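You operate a simulated robot arm through the tools that you are given. There is no shell and no other tool.

You run a simulated robot arm. Do the job below in one go: nothing can be reset, and whatever is moved stays where it is left.

## Task
Put things in order on the top of the card bench. At the end: the grey tin cup is on the brown tall soda carton; the small grey weight stands where the grey tin cup stood; the yellow shaker stands on top of the white jar (marked "PINK 5"); the grey stone block stands on top of the white lot box (marked "BOIL 3"); the brown printed block from the top of the card bench stands where the yellow shaker stood; whatever was shut is shut again. Leave all else as you found it, and nothing knocked over.

Only the result counts: the job must be done as asked and must still hold three seconds after the hand-in. Knocking over, shifting, dropping, spilling or breaking anything else fails it.

## Robot
A 7-joint arm with a two-finger gripper, fixed in place. Base frame: the origin is at the foot of the arm, x ahead of it, y to its left, z up; the work surface is at about z = 780. Lengths are in mm, angles in degrees, forces in N, time in s.
With the tool pointing down near the work surface it reaches from about 340 to 720 mm from the base axis. Its first joint turns from -66.0 to 66.0 degrees. Payload 2.45 kg.
The TCP is the grasp point between the finger pads, 26 mm short of the fingertips. In the tool frame z runs along the fingers and y along their closing line. Largest opening 96 mm; the body of the gripper starts 69 mm behind the TCP.
Orientation is that of the tool frame in the base frame, as a unit quaternion [w, x, y, z]. With the fingers straight down and closing along the base's y, the tool's x points along the base's -x, its y along +y and its z along -z.

## Interface
- The arm moves only by the tool drive_tool. Its argument "commands" is one flat list of numbers, 7 for each row, row after row: the turn, a rotation vector about the base's x, y, z in units of 4 degrees (1.0 is 4 degrees), then the shift along the base's x, y, z in units of 20 mm (1.0 is 20 mm), then the gripper command, from -1 (fully open) to 1 (shut), values between in proportion. In form: [rx, ry, rz, tx, ty, tz, hand, rx, ry, rz, tx, ty, tz, hand, ...]. A call has 1 to 20 rows; each row shifts and turns the commanded pose from where the row before left it. A call with a number of a shift or a turn outside -1 to 1 is refused whole. Each row takes 0.2 s and may step no farther than 50 mm and 8.6 degrees from the row before; otherwise, or with a gripper value out of range, the whole call is refused. Where a pose cannot be reached the arm comes as near as it can. A force on the tool above 40 N (or 10 N above the force at the start of the call, whichever is more), or a blocked arm, ends the call early, and 0.2 s more pass. Each finger halts on what it meets, pressing with about 44 N; the grip force reading is that of the motor and also rises with nothing between the fingers. The clock runs only during rows and for 0.2 s after the last one: add rows that do not move to give the fingers time. The reply holds the time, the measured pose of the TCP, the force on the tool along the base axes, the opening and the grip force, in the units named above and with some noise, with the torque about the TCP (base axes, N m) and any sound that the robot's microphone picked up.
- Cameras (640 x 400 px; columns grow to the right, rows downward): "scene" is fixed at [186, -425.4, 1406.8]; the picture's right is [0.52, -0.86, 0.00], its down [-0.63, -0.38, -0.68] and it looks along [0.58, 0.35, -0.73] (base axes); focal length 316 px, centre (320, 200). "wrist" rides on the gripper at [82, 3, -98] in the tool frame; the picture's right is [-0.04, 1.00, 0.00], its down [-0.73, -0.03, -0.68] and it looks along [-0.68, -0.03, 0.73] (tool axes); focal length 256 px, centre (320, 200). There is no depth. A picture from a camera that has moved, and an enlarged one, comes with that camera's place and axes in the base frame and with its lens. The place of the scene camera against the robot may be out by one fixed shift of up to 12 mm in any direction.
- camera(camera): a new picture of that camera. The clock stands still meanwhile.
- enlarge(camera, box): a new picture of the part [left, top, right, bottom] of that camera's present view, enlarged. The clock stands still meanwhile.
- job_done(): hands the job in; it is judged then, once.

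Places have to be worked out from the pictures, the camera data and where the tool is seen. Open the gripper and draw the arm clear of the work before you hand the job in, unless the task says otherwise.

The tools are called after "Call:" as name(argument=value, ...) on one line, values as JSON. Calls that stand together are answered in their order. drive_tool: Moves the arm, as the interface text tells. Its arguments: {"type":"object","properties":{"commands":{"type":"array","items":{"type":"number"}}},"required":["commands"]} The other tools are called the same way: camera (camera) takes a picture; enlarge (camera, box) takes an enlarged picture of a part of a camera's view; job_done () hands the job in.

At the start:

```text
clock: 0.0
ee_pos: [440.5, 43.0, 1118.0]
tool_rot: [0.0, 0.0, 1.0, 0.0]
wrist_force: [0.2, 0.5, -0.5]
torque: [-0.04, -0.01, -0.01]
gripper_width: 96.1
gripper_force: 0.1
```

scene: 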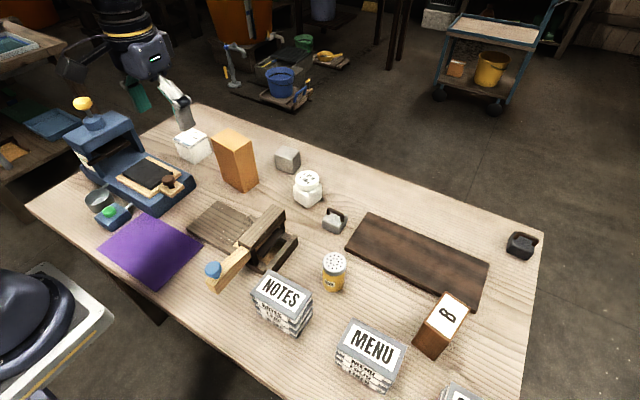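
wrist: 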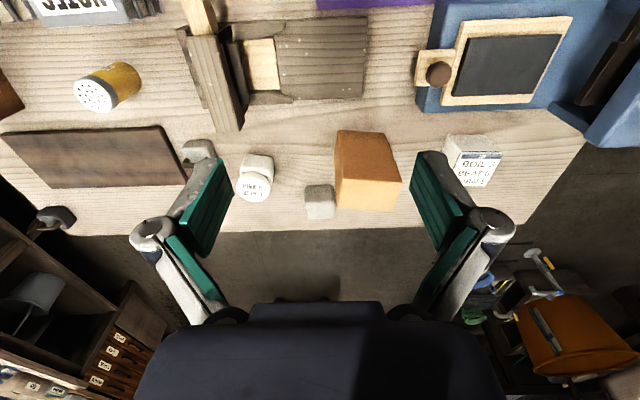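

I start by looking closely at the scene to identify the objects.

Call:
enlarge(camera="scene", box=[30, 80, 230, 205])

Call:
enlarge(camera="scene", box=[170, 110, 370, 235])

Call:
enlarge(camera="scene", box=[180, 190, 380, 315])

Call:
enlarge(camera="scene", box=[320, 200, 560, 400])

Call:
enlarge(camera="wrist", box=[130, 100, 530, 250])

```text
3.20 times, centred on (130, 142) of scene
camera zoom: at [186.0, -425.4, 1406.8], right [0.52, -0.86, 0.0], down [-0.63, -0.38, -0.68], along [0.58, 0.35, -0.73], focal length 1011 px, centre (928, 384)
```

zoom: 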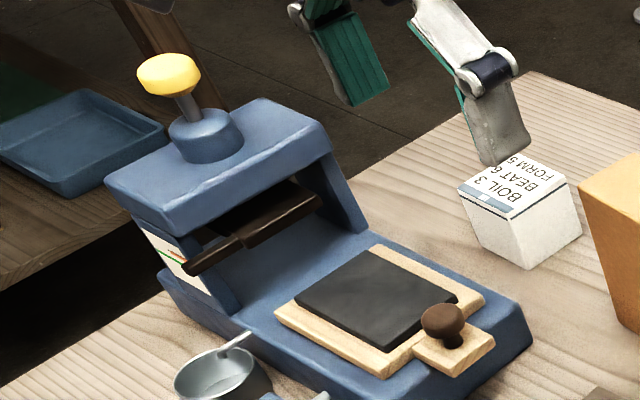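

```text
3.20 times, centred on (270, 172) of scene
camera zoom: at [186.0, -425.4, 1406.8], right [0.52, -0.86, 0.0], down [-0.63, -0.38, -0.68], along [0.58, 0.35, -0.73], focal length 1011 px, centre (480, 288)
```

zoom: 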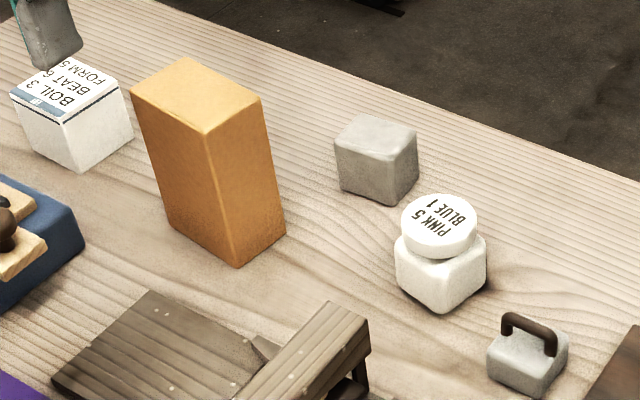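

```text
3.20 times, centred on (280, 252) of scene
camera zoom: at [186.0, -425.4, 1406.8], right [0.52, -0.86, 0.0], down [-0.63, -0.38, -0.68], along [0.58, 0.35, -0.73], focal length 1011 px, centre (448, 32)
```

zoom: 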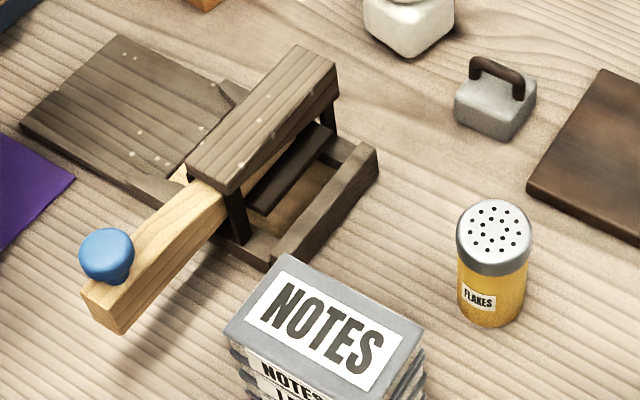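

```text
2.00 times, centred on (440, 300) of scene
camera zoom: at [186.0, -425.4, 1406.8], right [0.52, -0.86, 0.0], down [-0.63, -0.38, -0.68], along [0.58, 0.35, -0.73], focal length 632 px, centre (80, 0)
```

zoom: 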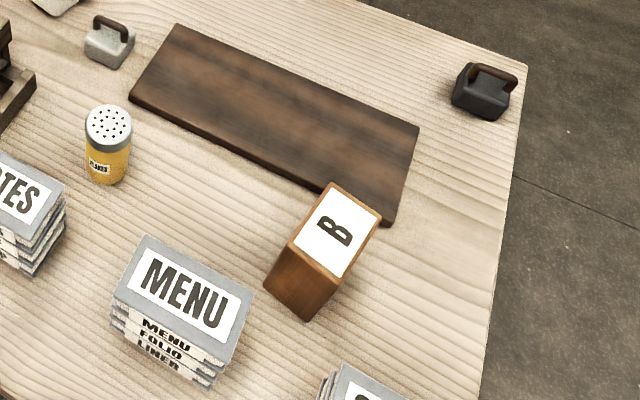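

```text
1.60 times, centred on (330, 175) of wrist
camera zoom: at [357.7, 45.8, 1217.4], right [0.04, 1.0, 0.0], down [0.73, -0.03, 0.68], along [0.68, -0.03, -0.73], focal length 410 px, centre (304, 240)
```

zoom: 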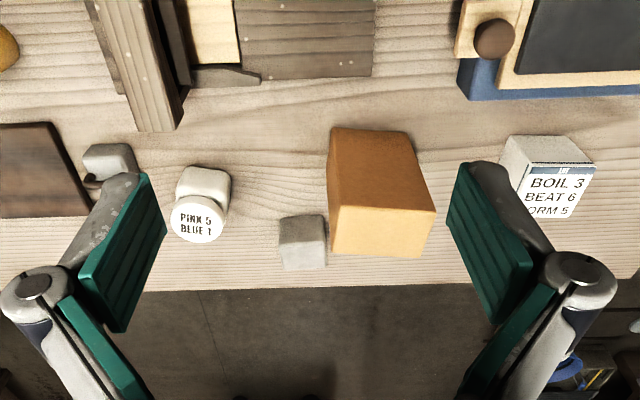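

Next I look at the cup near the blue press and other areas.

Call:
enlarge(camera="scene", box=[70, 170, 150, 230])

Call:
enlarge(camera="scene", box=[0, 150, 240, 300])

Call:
enlarge(camera="wrist", box=[0, 0, 320, 200])

Call:
enlarge(camera="wrist", box=[320, 0, 640, 200])

```text
6.67 times, centred on (110, 200) of scene
camera zoom: at [186.0, -425.4, 1406.8], right [0.52, -0.86, 0.0], down [-0.63, -0.38, -0.68], along [0.58, 0.35, -0.73], focal length 2106 px, centre (1720, 200)
```

zoom: 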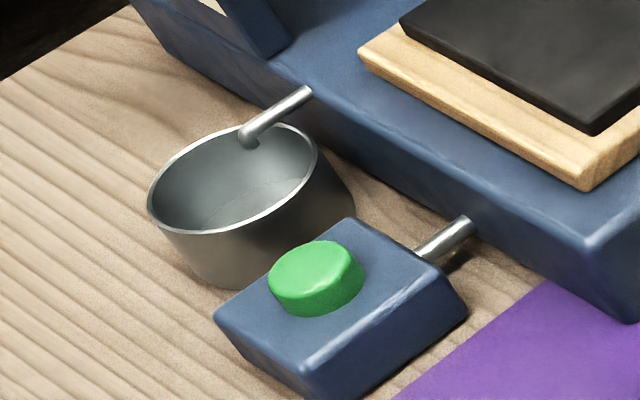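

```text
2.67 times, centred on (120, 225) of scene
camera zoom: at [186.0, -425.4, 1406.8], right [0.52, -0.86, 0.0], down [-0.63, -0.38, -0.68], along [0.58, 0.35, -0.73], focal length 842 px, centre (853, 133)
```

zoom: 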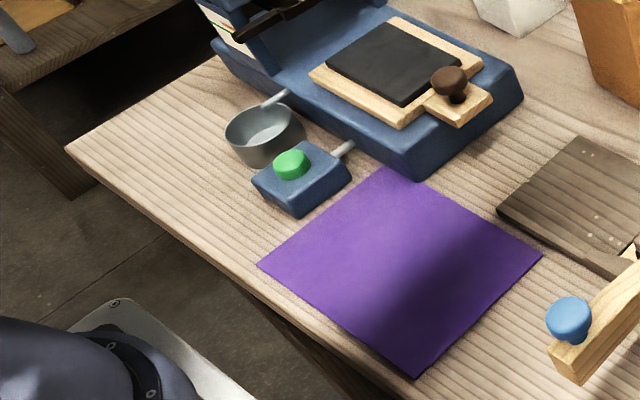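

```text
2.00 times, centred on (160, 100) of wrist
camera zoom: at [357.7, 45.8, 1217.4], right [0.04, 1.0, 0.0], down [0.73, -0.03, 0.68], along [0.68, -0.03, -0.73], focal length 512 px, centre (640, 400)
```

zoom: 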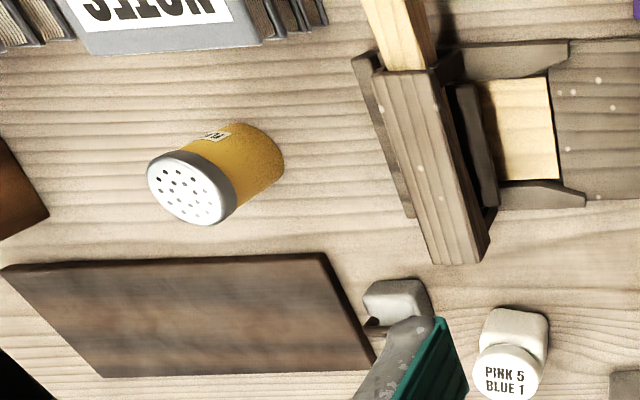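

```text
2.00 times, centred on (480, 100) of wrist
camera zoom: at [357.7, 45.8, 1217.4], right [0.04, 1.0, 0.0], down [0.73, -0.03, 0.68], along [0.68, -0.03, -0.73], focal length 512 px, centre (0, 400)
```

zoom: 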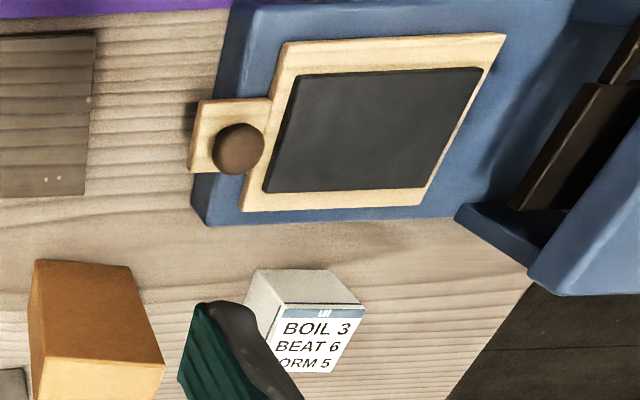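

The cup sits by the blue press at roughly (366, 360); the carton is at about (637, 112) with its top near z≈930. I raise the view over the cup to get an accurate look with the wrist camera.

Call:
drive_tool(commands=[0, 0, 0, -0.5, 1, 0, -1, 0, 0, 0, -0.5, 1, 0, -1, 0, 0, 0, -0.5, 1, 0, -1, 0, 0, 0, -0.5, 1, 0, -1, 0, 0, 0, -0.5, 1, 0, -1, 0, 0, 0, -0.5, 1, -0.2, -1, 0, 0, 0, -0.5, 1, -0.2, -1, 0, 0, 0, -0.5, 1, -0.2, -1, 0, 0, 0, -0.5, 1, -0.2, -1, 0, 0, 0, -0.5, 1, -0.2, -1, 0, 0, 0, -0.5, 1, -0.2, -1, 0, 0, 0, -0.5, 1, -0.2, -1, 0, 0, 0, -0.5, 1, -0.2, -1, 0, 0, 0, -0.5, 1, -0.2, -1, 0, 0, 0, 0, 1, -0.2, -1, 0, 0, 0, 0, 0, 0, -1])

Call:
camera(camera="wrist")

Call:
camera(camera="scene")

```text
clock: 3.4
ee_pos: [298.8, 342.4, 1081.7]
tool_rot: [-0.001, 0.0, 1.0, 0.001]
wrist_force: [0.3, 1.0, 0.3]
torque: [-0.01, 0.02, -0.03]
gripper_width: 96.0
gripper_force: 0.1
```

```text
taken
camera wrist: at [217.4, 345.8, 1179.6], right [0.04, 1.0, 0.0], down [0.73, -0.03, 0.68], along [0.68, -0.03, -0.73], focal length 256 px, centre (320, 200)
```

wrist: 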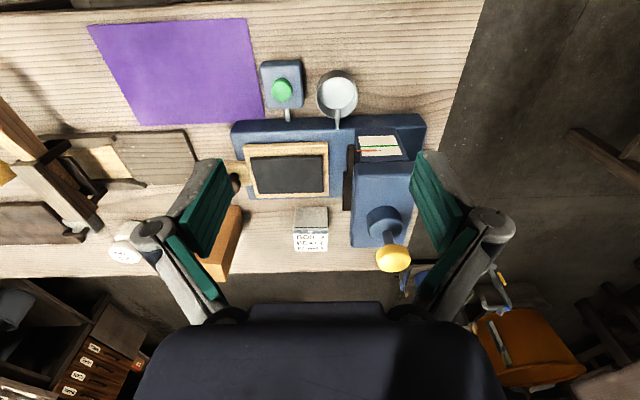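

```text
taken
```

scene: 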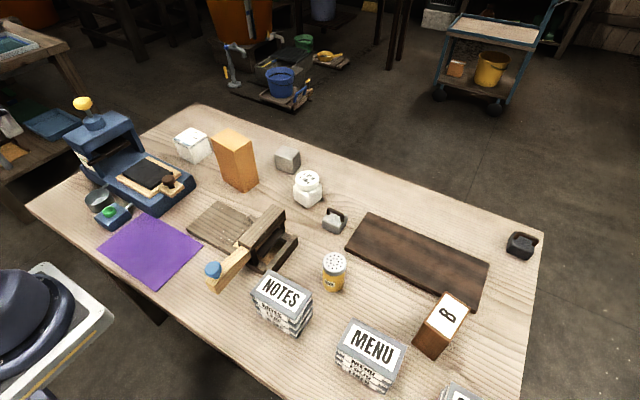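

The cup lies near the picture's top. I enlarge to measure it.

Call:
enlarge(camera="wrist", box=[240, 40, 440, 165])

Call:
enlarge(camera="scene", box=[70, 170, 150, 230])

```text
3.20 times, centred on (340, 102) of wrist
camera zoom: at [217.4, 345.8, 1179.6], right [0.04, 1.0, 0.0], down [0.73, -0.03, 0.68], along [0.68, -0.03, -0.73], focal length 819 px, centre (256, 512)
```

zoom: 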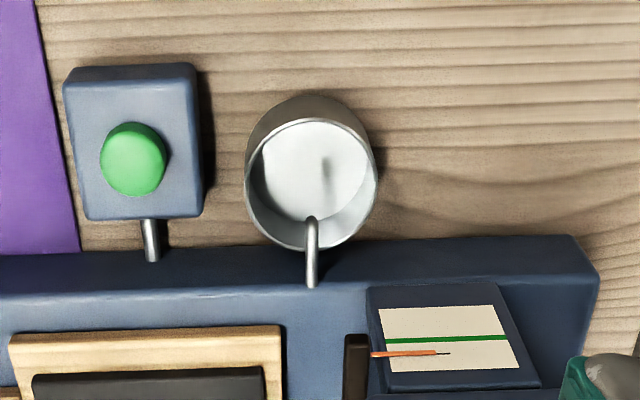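

```text
6.67 times, centred on (110, 200) of scene
camera zoom: at [186.0, -425.4, 1406.8], right [0.52, -0.86, 0.0], down [-0.63, -0.38, -0.68], along [0.58, 0.35, -0.73], focal length 2106 px, centre (1720, 200)
```

zoom: 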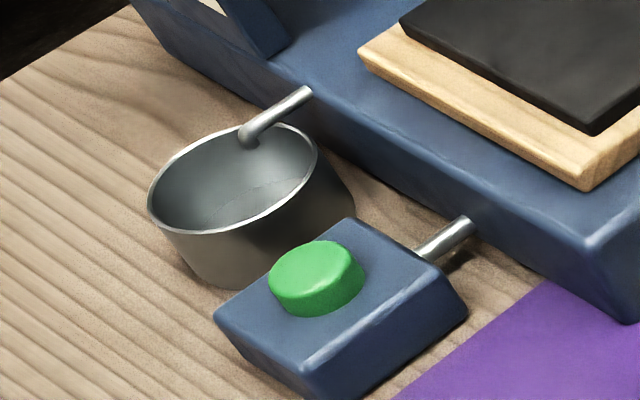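

The cup rim is about 57 mm wide, rim at z≈821, centred near (357, 365). A gap of about 20 mm separates it from the button box, so I'll grip from outside along y with a partial opening; first I move above it to check.

Call:
drive_tool(commands=[0, 0, 0, 0.2925, 0.115, -0.9, -0.42, 0, 0, 0, 0.2925, 0.115, -0.9, -0.42, 0, 0, 0, 0.2925, 0.115, -0.9, -0.42, 0, 0, 0, 0.2925, 0.115, -0.9, -0.42, 0, 0, 0, 0.2925, 0.115, -0.9, -0.42, 0, 0, 0, 0.2925, 0.115, -0.9, -0.42, 0, 0, 0, 0.2925, 0.115, -0.9, -0.42, 0, 0, 0, 0.2925, 0.115, -0.9, -0.42, 0, 0, 0, 0.2925, 0.115, -0.9, -0.42, 0, 0, 0, 0.2925, 0.115, -0.9, -0.42, 0, 0, 0, 0, 0, 0, -0.42])

Call:
camera(camera="wrist")

Call:
enlarge(camera="scene", box=[50, 130, 210, 230])

```text
clock: 5.8
ee_pos: [357.5, 365.8, 900.1]
tool_rot: [0.0, -0.001, 1.0, -0.001]
wrist_force: [-0.4, -0.2, -0.4]
torque: [-0.02, -0.01, -0.01]
gripper_width: 68.2
gripper_force: 0.0
```

```text
taken
camera wrist: at [275.1, 368.9, 997.9], right [0.04, 1.0, 0.0], down [0.73, -0.03, 0.68], along [0.68, -0.03, -0.73], focal length 256 px, centre (320, 200)
```

wrist: 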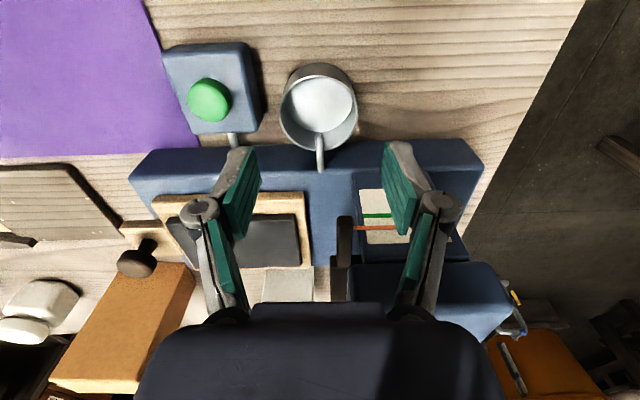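

```text
4.00 times, centred on (130, 180) of scene
camera zoom: at [186.0, -425.4, 1406.8], right [0.52, -0.86, 0.0], down [-0.63, -0.38, -0.68], along [0.58, 0.35, -0.73], focal length 1264 px, centre (1080, 280)
```

zoom: 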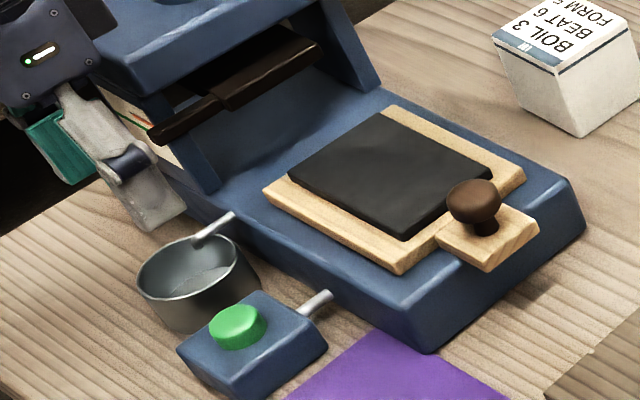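

Finger centreline appears close to the cup's centre in y. I enlarge for a precise x estimate.

Call:
enlarge(camera="wrist", box=[240, 45, 400, 195])

```text
2.67 times, centred on (320, 120) of wrist
camera zoom: at [275.1, 368.9, 997.9], right [0.04, 1.0, 0.0], down [0.73, -0.03, 0.68], along [0.68, -0.03, -0.73], focal length 683 px, centre (320, 413)
```

zoom: 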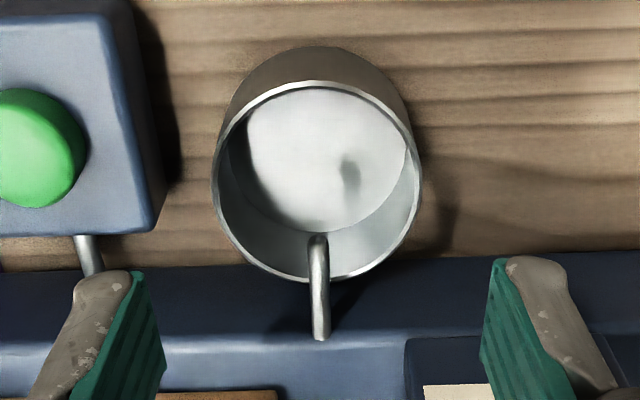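

Cup centre ≈ (357, 365), aligned with the TCP. I narrow to about 63 mm and descend to z≈812.

Call:
drive_tool(commands=[0, 0, 0, 0, 0, 0, -0.3125, 0, 0, 0, 0, 0, -0.8, -0.3125, 0, 0, 0, 0, 0, -0.8, -0.3125, 0, 0, 0, 0, 0, -0.8, -0.3125, 0, 0, 0, 0, -0.02, -0.8, -0.3125, 0, 0, 0, 0, -0.02, -0.6, -0.3125, 0, 0, 0, 0, 0, -0.6, -0.3125, 0, 0, 0, 0, 0, 0, -0.3125])

Call:
camera(camera="wrist")

Call:
enlarge(camera="scene", box=[50, 130, 210, 230])

```text
clock: 6.8
ee_pos: [358.8, 369.2, 865.0]
tool_rot: [0.003, 0.001, 1.0, 0.004]
wrist_force: [0.3, 0.3, 7.1]
torque: [0.1, -0.41, 0.01]
gripper_width: 62.9
gripper_force: 0.0
stopped in row 4: the force on the tool passed its limit at 81 N (the readings are from after the stop); the commanded pose is now the measured one
```

```text
taken
camera wrist: at [276.3, 370.3, 962.5], right [0.04, 1.0, 0.01], down [0.73, -0.04, 0.68], along [0.68, -0.02, -0.73], focal length 256 px, centre (320, 200)
```

wrist: 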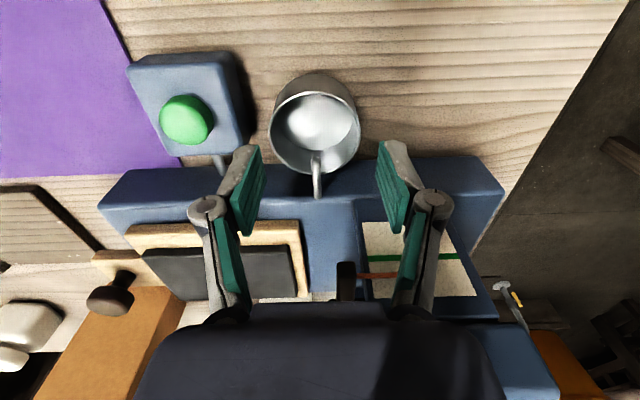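

```text
4.00 times, centred on (130, 180) of scene
camera zoom: at [185.9, -425.5, 1406.8], right [0.52, -0.86, 0.0], down [-0.63, -0.38, -0.68], along [0.58, 0.35, -0.73], focal length 1264 px, centre (1080, 280)
```

zoom: 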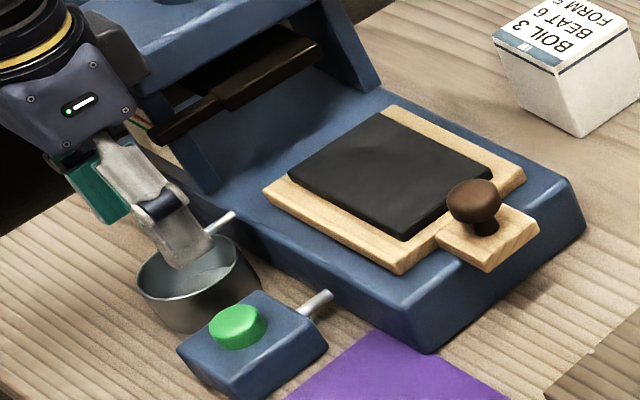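

Something of the hand met the press head (residual force centred about 58 mm ahead of the tool), and the press does not look moved. I back straight up, then lean the tool 24° so the hand tips away from the press.

Call:
drive_tool(commands=[0, 0, 0, 0, 0, 0.5, -0.3125, 0, 0, 0, 0, 0, 1, -0.3125, 0, 0, 0, 0, -0.1, 1, -0.3125, 0, 0, 0, -0.1, -0.1, 1, -0.3125, 0, -1, 0, 0, 0, 0, -0.3125, 0, -1, 0, 0, 0, 0, -0.3125, 0, -1, 0, 0, 0, 0, -0.3125, 0, -1, 0, 0, 0, 0, -0.3125, 0, -1, 0, 0, 0, 0, -0.3125, 0, -1, 0, 0, 0, 0, -0.3125, 0, 0, 0, 0, 0, 0, -0.3125])

Call:
camera(camera="wrist")

Call:
camera(camera="scene")

```text
clock: 9.2
ee_pos: [357.8, 363.6, 932.2]
tool_rot: [0.21, -0.001, 0.978, 0.003]
wrist_force: [-0.7, -0.2, -0.4]
torque: [-0.02, 0.02, -0.02]
gripper_width: 63.1
gripper_force: 0.1
```

```text
taken
camera wrist: at [241.7, 365.8, 989.7], right [0.04, 1.0, 0.02], down [0.39, -0.03, 0.92], along [0.92, -0.03, -0.39], focal length 256 px, centre (320, 200)
```

wrist: 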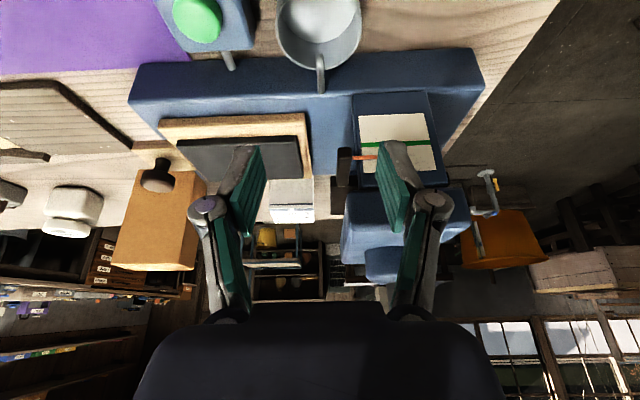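

```text
taken
```

scene: 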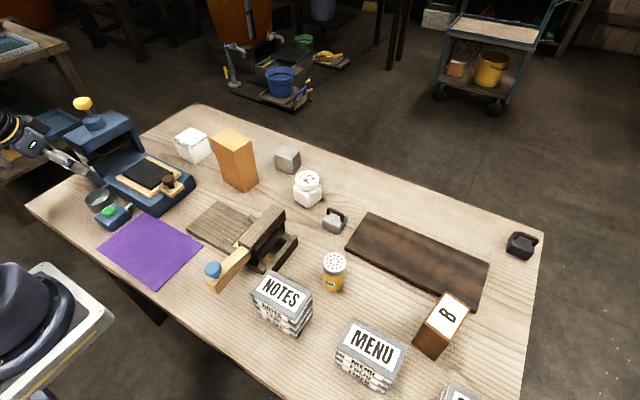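

The scene is unchanged and the hand now leans back. I descend gently to z≈850 and check forces.

Call:
drive_tool(commands=[0, 0, 0, 0, 0.07, -0.7, -0.3125, 0, 0, 0, 0, 0, -0.7, -0.3125, 0, 0, 0, 0, 0, -0.7, -0.3125, 0, 0, 0, 0, 0, -0.7, -0.3125, 0, 0, 0, 0, 0, -0.7, -0.3125, 0, 0, 0, 0, 0, -0.6, -0.3125, 0, 0, 0, 0, 0, 0, -0.3125])

Call:
camera(camera="wrist")

Call:
enlarge(camera="scene", box=[50, 130, 210, 230])

```text
clock: 10.8
ee_pos: [356.4, 363.8, 852.6]
tool_rot: [0.209, 0.001, 0.978, 0.002]
wrist_force: [-0.3, 0.4, -0.7]
torque: [0.04, -0.01, 0.01]
gripper_width: 63.0
gripper_force: 0.0
```

```text
taken
camera wrist: at [241.7, 367.0, 908.4], right [0.04, 1.0, 0.02], down [0.39, -0.03, 0.92], along [0.92, -0.03, -0.39], focal length 256 px, centre (320, 200)
```

wrist: 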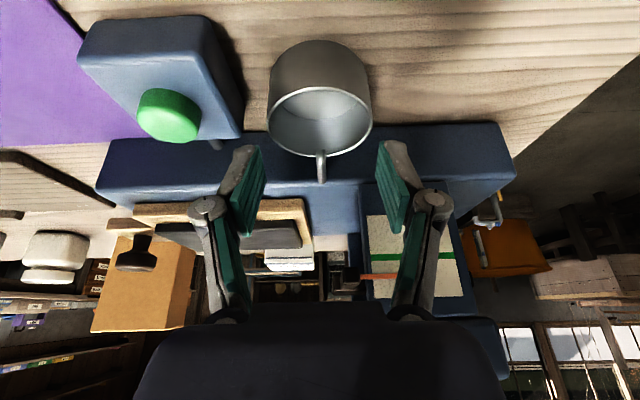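

```text
4.00 times, centred on (130, 180) of scene
camera zoom: at [186.0, -425.4, 1406.8], right [0.52, -0.86, 0.0], down [-0.63, -0.38, -0.68], along [0.58, 0.35, -0.73], focal length 1264 px, centre (1080, 280)
```

zoom: 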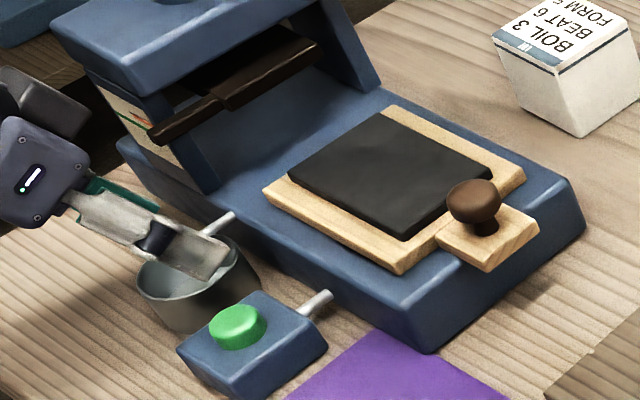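

No contact now, and the cup is centred between the fingers. I descend the remaining 38 mm.

Call:
drive_tool(commands=[0, 0, 0, 0.03, 0.03, -0.5, -0.3125, 0, 0, 0, 0, 0, -0.5, -0.3125, 0, 0, 0, 0, 0, -0.5, -0.3125, 0, 0, 0, 0, 0, -0.4, -0.3125, 0, 0, 0, 0, 0, 0, -0.3125])

Call:
camera(camera="wrist")

Call:
enlarge(camera="scene", box=[70, 170, 150, 230])

```text
clock: 11.9
ee_pos: [357.6, 366.4, 812.8]
tool_rot: [0.21, 0.001, 0.978, 0.003]
wrist_force: [0.6, -0.8, 0.3]
torque: [-0.02, -0.05, 0.02]
gripper_width: 63.0
gripper_force: 0.1
```

```text
taken
camera wrist: at [242.7, 367.9, 868.3], right [0.04, 1.0, 0.02], down [0.39, -0.03, 0.92], along [0.92, -0.03, -0.39], focal length 256 px, centre (320, 200)
```

wrist: 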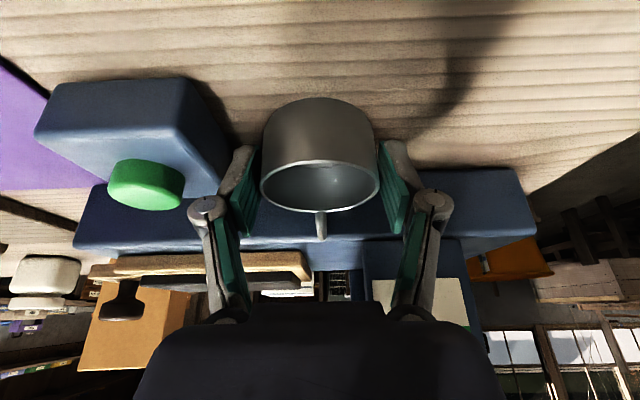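

```text
6.67 times, centred on (110, 200) of scene
camera zoom: at [186.0, -425.4, 1406.8], right [0.52, -0.86, 0.0], down [-0.63, -0.38, -0.68], along [0.58, 0.35, -0.73], focal length 2106 px, centre (1720, 200)
```

zoom: 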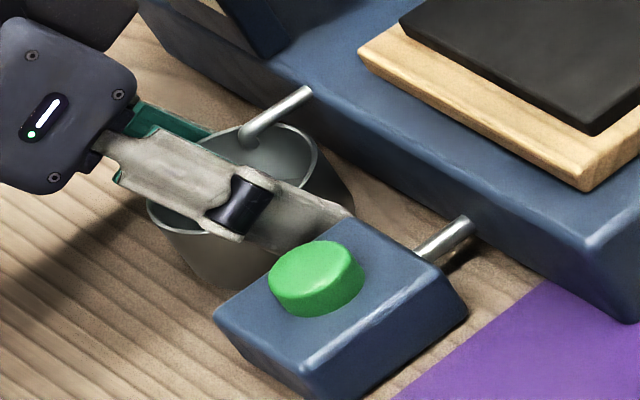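

The fingers straddle the cup with no contact. I close on it.

Call:
drive_tool(commands=[0, 0, 0, 0, 0, 0, 0.1, 0, 0, 0, 0, 0, 0, 0.1, 0, 0, 0, 0, 0, 0, 0.1])

Call:
enlarge(camera="wrist", box=[220, 80, 420, 260])

```text
clock: 12.8
ee_pos: [358.5, 365.4, 813.4]
tool_rot: [0.211, 0.001, 0.977, 0.002]
wrist_force: [-0.5, -0.2, 2.1]
torque: [-0.03, 0.03, 0.0]
gripper_width: 58.8
gripper_force: 44.3
```

```text
2.22 times, centred on (320, 170) of wrist
camera zoom: at [242.6, 367.8, 868.5], right [0.04, 1.0, 0.02], down [0.39, -0.03, 0.92], along [0.92, -0.03, -0.39], focal length 569 px, centre (320, 267)
```

zoom: 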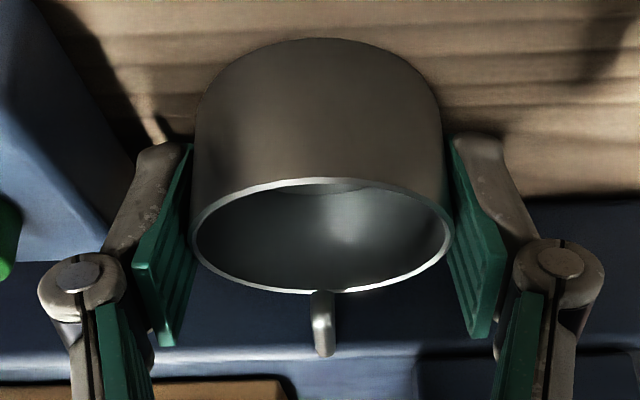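

Gripped at 58.8 mm. I lift slowly and check it comes along.

Call:
drive_tool(commands=[0, 0, 0, 0, 0, 0.3, 0.1, 0, 0, 0, 0, 0, 0.5, 0.1, 0, 0, 0, 0, 0, 0.8, 0.1, 0, 0, 0, 0, 0, 0.8, 0.1, 0, 0, 0, 0, 0, 0.6, 0.1, 0, 0, 0, 0, 0, 0, 0.1])

Call:
camera(camera="wrist")

Call:
enlarge(camera="scene", box=[50, 130, 210, 230])

```text
clock: 14.2
ee_pos: [358.5, 365.2, 873.1]
tool_rot: [0.21, 0.001, 0.978, 0.002]
wrist_force: [0.0, 0.1, 0.2]
torque: [0.0, 0.01, 0.0]
gripper_width: 59.0
gripper_force: 43.6
```

```text
taken
camera wrist: at [243.2, 367.8, 928.7], right [0.04, 1.0, 0.02], down [0.39, -0.03, 0.92], along [0.92, -0.03, -0.39], focal length 256 px, centre (320, 200)
```

wrist: 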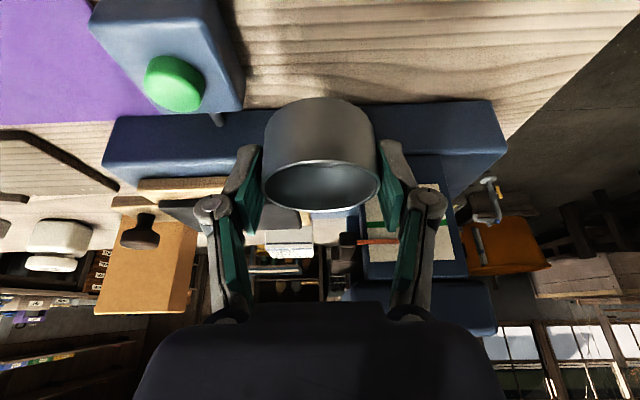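

```text
4.00 times, centred on (130, 180) of scene
camera zoom: at [186.0, -425.4, 1406.8], right [0.52, -0.86, 0.0], down [-0.63, -0.38, -0.68], along [0.58, 0.35, -0.73], focal length 1264 px, centre (1080, 280)
```

zoom: 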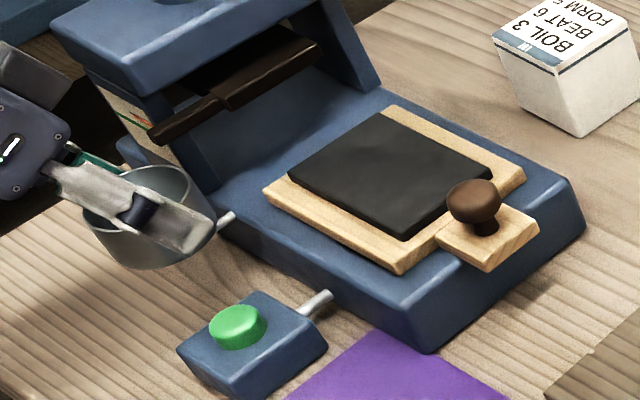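

The cup comes along. I check its tilt and the handle closely.

Call:
enlarge(camera="wrist", box=[220, 80, 420, 260])

Call:
enlarge(camera="scene", box=[60, 160, 140, 210])

```text
2.22 times, centred on (320, 170) of wrist
camera zoom: at [243.2, 367.8, 928.7], right [0.04, 1.0, 0.02], down [0.39, -0.03, 0.92], along [0.92, -0.03, -0.39], focal length 569 px, centre (320, 267)
```

zoom: 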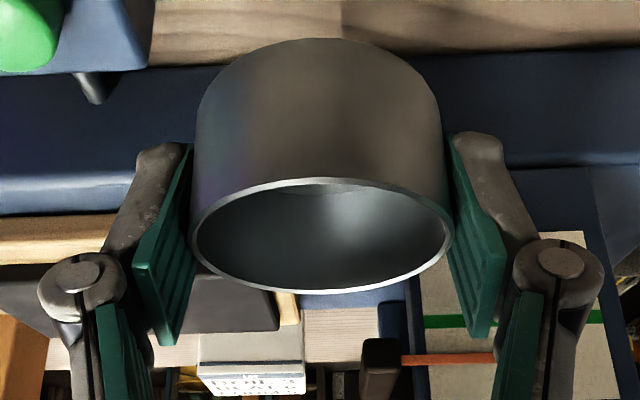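

```text
8.00 times, centred on (100, 185) of scene
camera zoom: at [186.0, -425.4, 1406.8], right [0.52, -0.86, 0.0], down [-0.63, -0.38, -0.68], along [0.58, 0.35, -0.73], focal length 2528 px, centre (2080, 320)
```

zoom: 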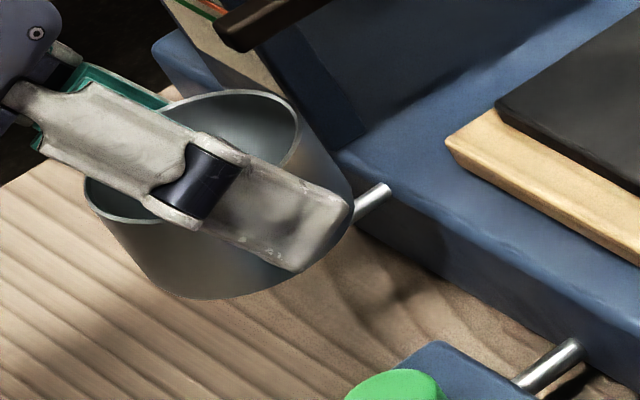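

The cup is level and held; the metal rod belongs to the press, not the cup. I raise to z≈1020 and swing toward the carton (y≈110), staying at x≈358 first.

Call:
drive_tool(commands=[0, 0, 0, 0, 0, 0.9, 0.1, 0, 0, 0, 0, 0, 0.9, 0.1, 0, 0, 0, 0, 0, 0.9, 0.1, 0, 0, 0, 0, 0, 0.9, 0.1, 0, 0, 0, 0, 0, 0.9, 0.1, 0, 0, 0, 0, -0.5, 0.9, 0.1, 0, 0, 0, 0, -0.9, 0.9, 0.1, 0, 0, 0, 0, -0.95, 0.9, 0.1, 0, 0, 0, 0, -0.95, 0.15, 0.1, 0, 0, 0, 0, -0.95, 0, 0.1, 0, 0, 0, 0, -0.95, 0, 0.1, 0, 0, 0, 0, -0.95, 0, 0.1, 0, 0, 0, 0, -0.95, 0, 0.1, 0, 0, 0, 0, -0.95, 0, 0.1, 0, 0, 0, 0, -0.95, 0, 0.1, 0, 0, 0, 0, -0.95, 0, 0.1, 0, 0, 0, 0.5, -0.95, 0, 0.1, 0, 0, 0, 0.8, -0.95, 0, 0.1, 0, 0, 0, 0.8, -0.9, 0, 0.1, 0, 0, 0, 0, 0, 0, 0.1])

Call:
camera(camera="wrist")

Call:
camera(camera="scene")

Call:
enlarge(camera="scene", box=[70, 170, 150, 230])

```text
clock: 18.4
ee_pos: [399.5, 108.8, 1020.9]
tool_rot: [0.211, 0.001, 0.978, 0.003]
wrist_force: [-1.5, -0.4, -1.1]
torque: [0.02, -0.01, 0.0]
gripper_width: 58.8
gripper_force: 44.1
```

```text
taken
camera wrist: at [283.8, 112.2, 1076.9], right [0.04, 1.0, 0.02], down [0.39, -0.03, 0.92], along [0.92, -0.03, -0.39], focal length 256 px, centre (320, 200)
```

wrist: 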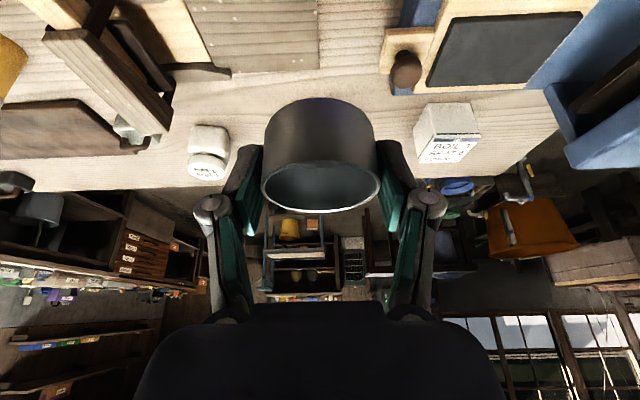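

```text
taken
```

scene: 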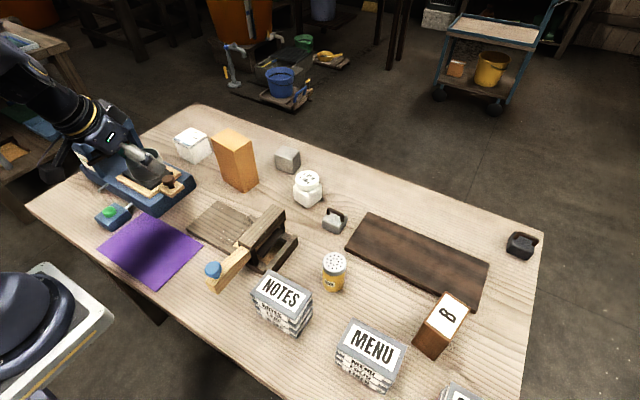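

```text
6.67 times, centred on (110, 200) of scene
camera zoom: at [186.0, -425.4, 1406.8], right [0.52, -0.86, 0.0], down [-0.63, -0.38, -0.68], along [0.58, 0.35, -0.73], focal length 2106 px, centre (1720, 200)
```

zoom: 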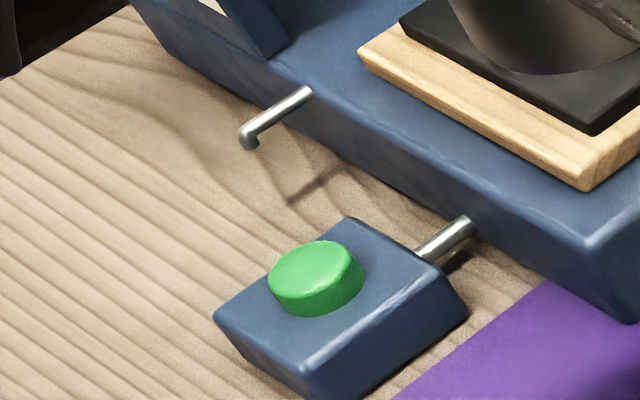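

The spout is intact. The carton is hidden behind the held cup in the wrist view, so I shift sideways to y≈10 to measure the carton.

Call:
drive_tool(commands=[0, 0, 0, 0, -1, 0, 0.1, 0, 0, 0, 0, -1, 0, 0.1, 0, 0, 0, 0, -1, 0, 0.1, 0, 0, 0, 0, -1, 0, 0.1, 0, 0, 0, 0, -1, 0, 0.1, 0, 0, 0, 0, 0, 0, 0.1])

Call:
camera(camera="wrist")

Call:
enlarge(camera="wrist", box=[370, 40, 530, 240])

Call:
enlarge(camera="wrist", box=[200, 80, 360, 180])

```text
clock: 19.8
ee_pos: [410.4, 12.2, 1025.2]
tool_rot: [0.209, 0.001, 0.978, 0.001]
wrist_force: [0.2, 0.6, -0.1]
torque: [0.01, -0.02, 0.0]
gripper_width: 58.8
gripper_force: 43.3
out of reach, approached as far as the arm can: row 2, 3, 4
```

```text
taken
camera wrist: at [295.7, 14.5, 1081.8], right [0.04, 1.0, 0.02], down [0.39, -0.04, 0.92], along [0.92, -0.03, -0.39], focal length 256 px, centre (320, 200)
```

wrist: 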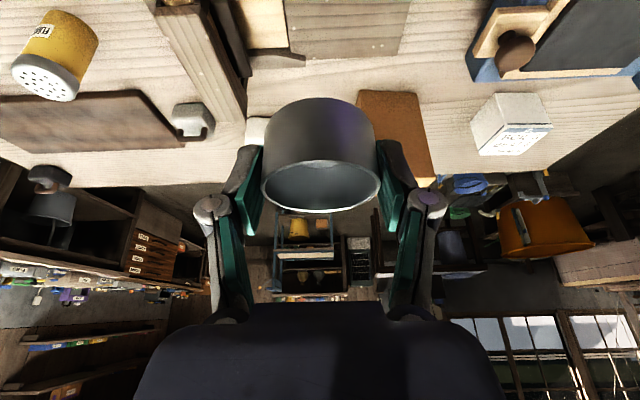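

```text
2.00 times, centred on (450, 140) of wrist
camera zoom: at [295.7, 14.5, 1081.8], right [0.04, 1.0, 0.02], down [0.39, -0.04, 0.92], along [0.92, -0.03, -0.39], focal length 512 px, centre (60, 320)
```

zoom: 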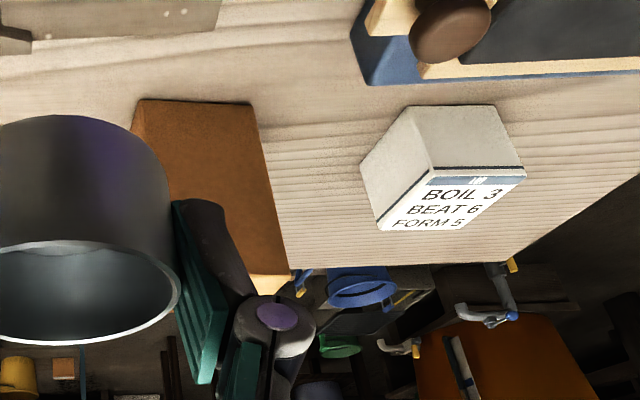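

```text
4.00 times, centred on (280, 130) of wrist
camera zoom: at [295.7, 14.5, 1081.8], right [0.04, 1.0, 0.02], down [0.39, -0.04, 0.92], along [0.92, -0.03, -0.39], focal length 1024 px, centre (480, 480)
```

zoom: 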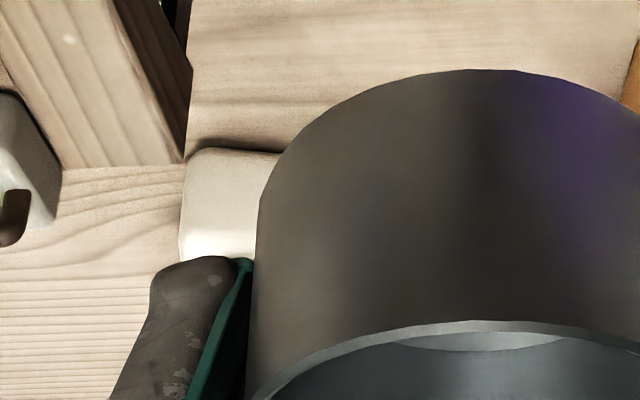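

The carton's near base edge runs from about (588, 66) to (596, 154), so its centre is about (622, 109) and its top z≈926. I move the cup over it, at z≈1000.

Call:
drive_tool(commands=[0, 0, 0, 0.95, 0.4, -0.1, 0.1, 0, 0, 0, 0.95, 0.4, -0.1, 0.1, 0, 0, 0, 0.95, 0.4, -0.1, 0.1, 0, 0, 0, 0.95, 0.4, -0.1, 0.1, 0, 0, 0, 0.95, 0.4, -0.1, 0.1, 0, 0, 0, 0.95, 0.4, -0.1, 0.1, 0, 0, 0, 0.95, 0.4, -0.1, 0.1, 0, 0, 0, 0.95, 0.4, -0.1, 0.1, 0, 0, 0, 0.95, 0.4, -0.1, 0.1, 0, 0, 0, 0.95, 0.4, -0.1, 0.1, 0, 0, 0, 0.8, 0.4, 0, 0.1, 0, 0, 0, 0, 0, 0, 0.1])

Call:
camera(camera="scene")

Call:
camera(camera="wrist")

```text
clock: 22.4
ee_pos: [612.8, 102.3, 1003.9]
tool_rot: [0.209, 0.001, 0.978, 0.003]
wrist_force: [0.4, 0.3, -1.2]
torque: [0.02, 0.02, 0.01]
gripper_width: 58.9
gripper_force: 43.1
```

```text
taken
```

scene: 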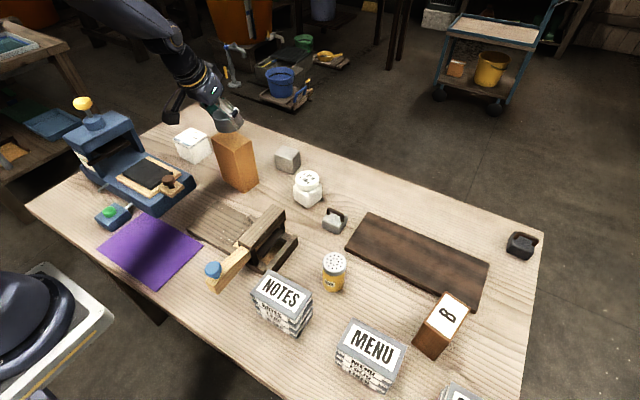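

```text
taken
camera wrist: at [497.4, 104.2, 1060.4], right [0.04, 1.0, 0.02], down [0.39, -0.03, 0.92], along [0.92, -0.03, -0.39], focal length 256 px, centre (320, 200)
```

wrist: 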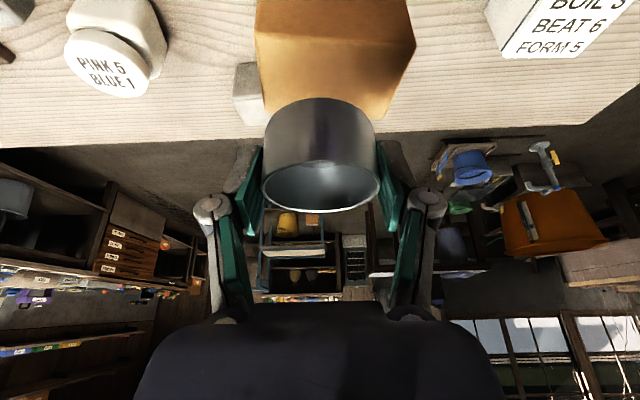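

The carton top in this view centres at about (623, 109.5). I align the cup (TCP ≈ (624.5, 109.5)) and lower to z≈970.

Call:
drive_tool(commands=[0, 0, 0, 0.3, 0.18, 0, 0.1, 0, 0, 0, 0.285, 0.18, 0, 0.1, 0, 0, 0, 0, 0, -0.6, 0.1, 0, 0, 0, 0, 0, -0.6, 0.1, 0, 0, 0, 0, 0, -0.5, 0.1, 0, 0, 0, 0, 0, 0, 0.1])

Call:
enlarge(camera="scene", box=[160, 60, 320, 210])

Call:
camera(camera="wrist")

```text
clock: 23.8
ee_pos: [627.0, 106.5, 969.2]
tool_rot: [0.21, 0.001, 0.978, 0.002]
wrist_force: [0.0, 0.8, 0.2]
torque: [-0.01, -0.03, -0.03]
gripper_width: 59.0
gripper_force: 43.8
```

```text
2.67 times, centred on (240, 135) of scene
camera zoom: at [186.0, -425.4, 1406.8], right [0.52, -0.86, 0.0], down [-0.63, -0.38, -0.68], along [0.58, 0.35, -0.73], focal length 842 px, centre (533, 373)
```

zoom: 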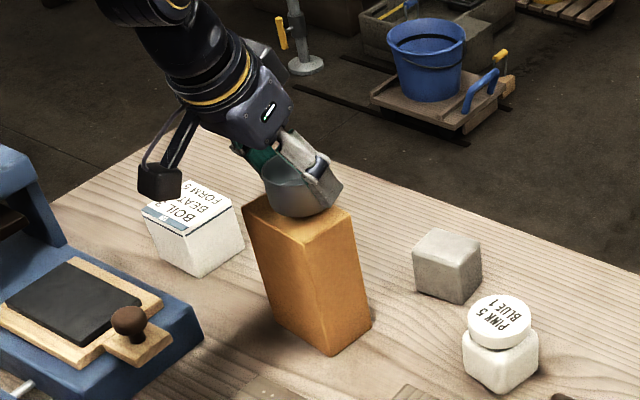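

```text
taken
camera wrist: at [510.8, 109.8, 1026.2], right [0.04, 1.0, 0.02], down [0.39, -0.03, 0.92], along [0.92, -0.03, -0.39], focal length 256 px, centre (320, 200)
```

wrist: 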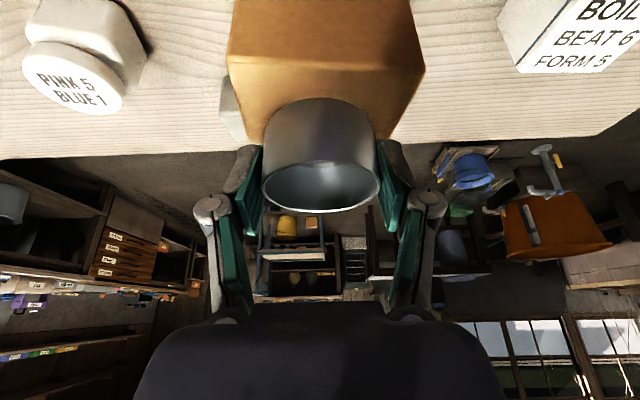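

The cup sits nearly centred above the carton with about 10 mm to go. I nudge +y and lower in small steps.

Call:
drive_tool(commands=[0, 0, 0, -0.05, 0.08, -0.1, 0.1, 0, 0, 0, 0, 0, -0.15, 0.1, 0, 0, 0, 0, 0, -0.1, 0.1, 0, 0, 0, 0, 0, 0, 0.1])

Call:
enlarge(camera="scene", box=[200, 90, 280, 170])

```text
clock: 24.8
ee_pos: [625.2, 108.0, 964.0]
tool_rot: [0.211, 0.001, 0.978, 0.002]
wrist_force: [0.0, 0.3, -0.4]
torque: [0.02, 0.03, 0.0]
gripper_width: 58.9
gripper_force: 44.3
```

```text
5.00 times, centred on (240, 130) of scene
camera zoom: at [186.0, -425.4, 1406.8], right [0.52, -0.86, 0.0], down [-0.63, -0.38, -0.68], along [0.58, 0.35, -0.73], focal length 1580 px, centre (720, 550)
```

zoom: 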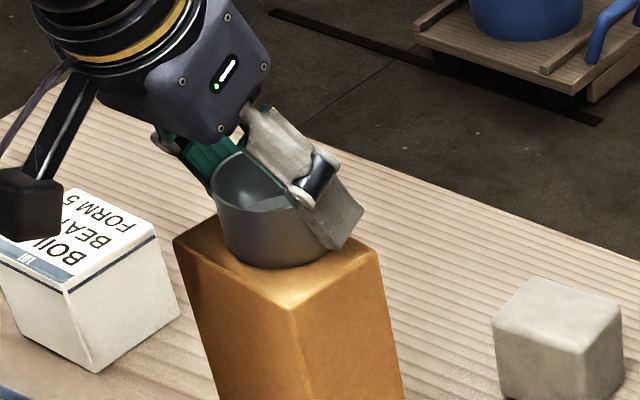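

The cup is about 4–5 mm above the carton and slightly toward its far side; I shift −2 mm in x and lower until light contact.

Call:
drive_tool(commands=[0, 0, 0, -0.1, -0.03, 0, 0.1, 0, 0, 0, 0, 0, -0.1, 0.1, 0, 0, 0, 0, 0, -0.07, 0.1, 0, 0, 0, 0, 0, 0, 0.1])

Call:
enlarge(camera="scene", box=[200, 90, 280, 170])

```text
clock: 25.8
ee_pos: [624.6, 108.3, 962.1]
tool_rot: [0.212, 0.001, 0.977, 0.003]
wrist_force: [-3.1, -0.9, 10.4]
torque: [0.02, 0.14, 0.05]
gripper_width: 58.8
gripper_force: 44.1
```

```text
5.00 times, centred on (240, 130) of scene
camera zoom: at [185.7, -425.4, 1406.9], right [0.52, -0.86, 0.0], down [-0.63, -0.38, -0.68], along [0.58, 0.35, -0.73], focal length 1580 px, centre (720, 550)
```

zoom: 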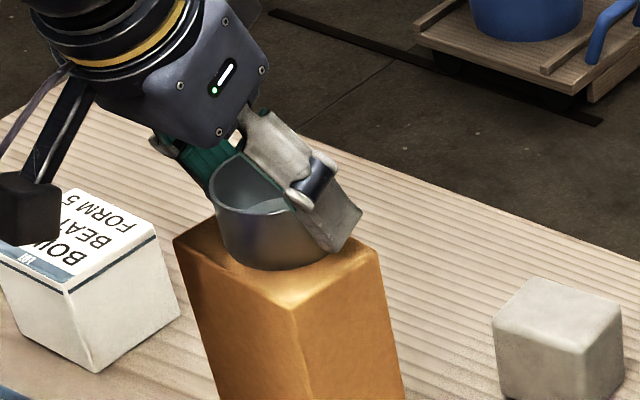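

Contact at about 10 N: the cup stands on the carton. I relieve the load slightly and open.

Call:
drive_tool(commands=[0, 0, 0, 0, 0, 0.06, 0.1, 0, 0, 0, 0, 0, 0, 0.1, 0, 0, 0, 0, 0, 0, -0.3, 0, 0, 0, 0, 0, 0, -0.5, 0, 0, 0, 0, 0, 0, -0.5])

Call:
enlarge(camera="scene", box=[200, 90, 280, 170])

Call:
camera(camera="wrist")

```text
clock: 26.9
ee_pos: [624.0, 107.9, 962.9]
tool_rot: [0.211, 0.001, 0.978, 0.002]
wrist_force: [0.0, 0.2, -0.3]
torque: [-0.02, -0.01, -0.03]
gripper_width: 71.9
gripper_force: 0.1
```

```text
5.00 times, centred on (240, 130) of scene
camera zoom: at [186.0, -425.4, 1406.8], right [0.52, -0.86, 0.0], down [-0.63, -0.38, -0.68], along [0.58, 0.35, -0.73], focal length 1580 px, centre (720, 550)
```

zoom: 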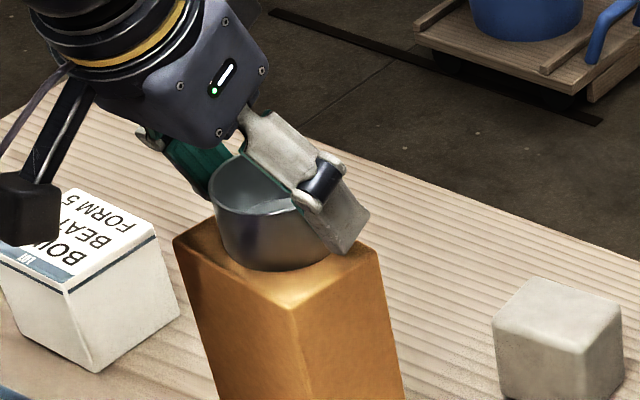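

```text
taken
camera wrist: at [508.5, 110.9, 1018.4], right [0.04, 1.0, 0.02], down [0.39, -0.03, 0.92], along [0.92, -0.03, -0.39], focal length 256 px, centre (320, 200)
```

wrist: 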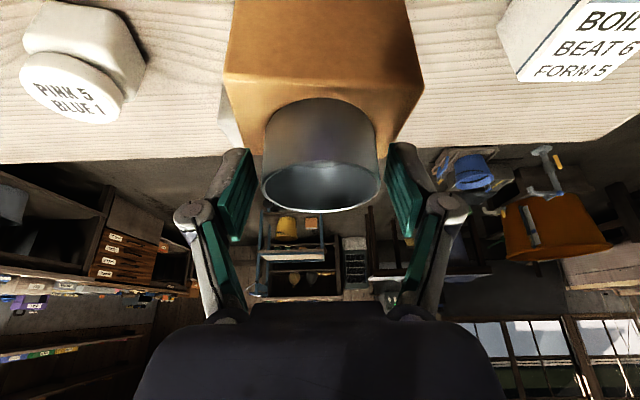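

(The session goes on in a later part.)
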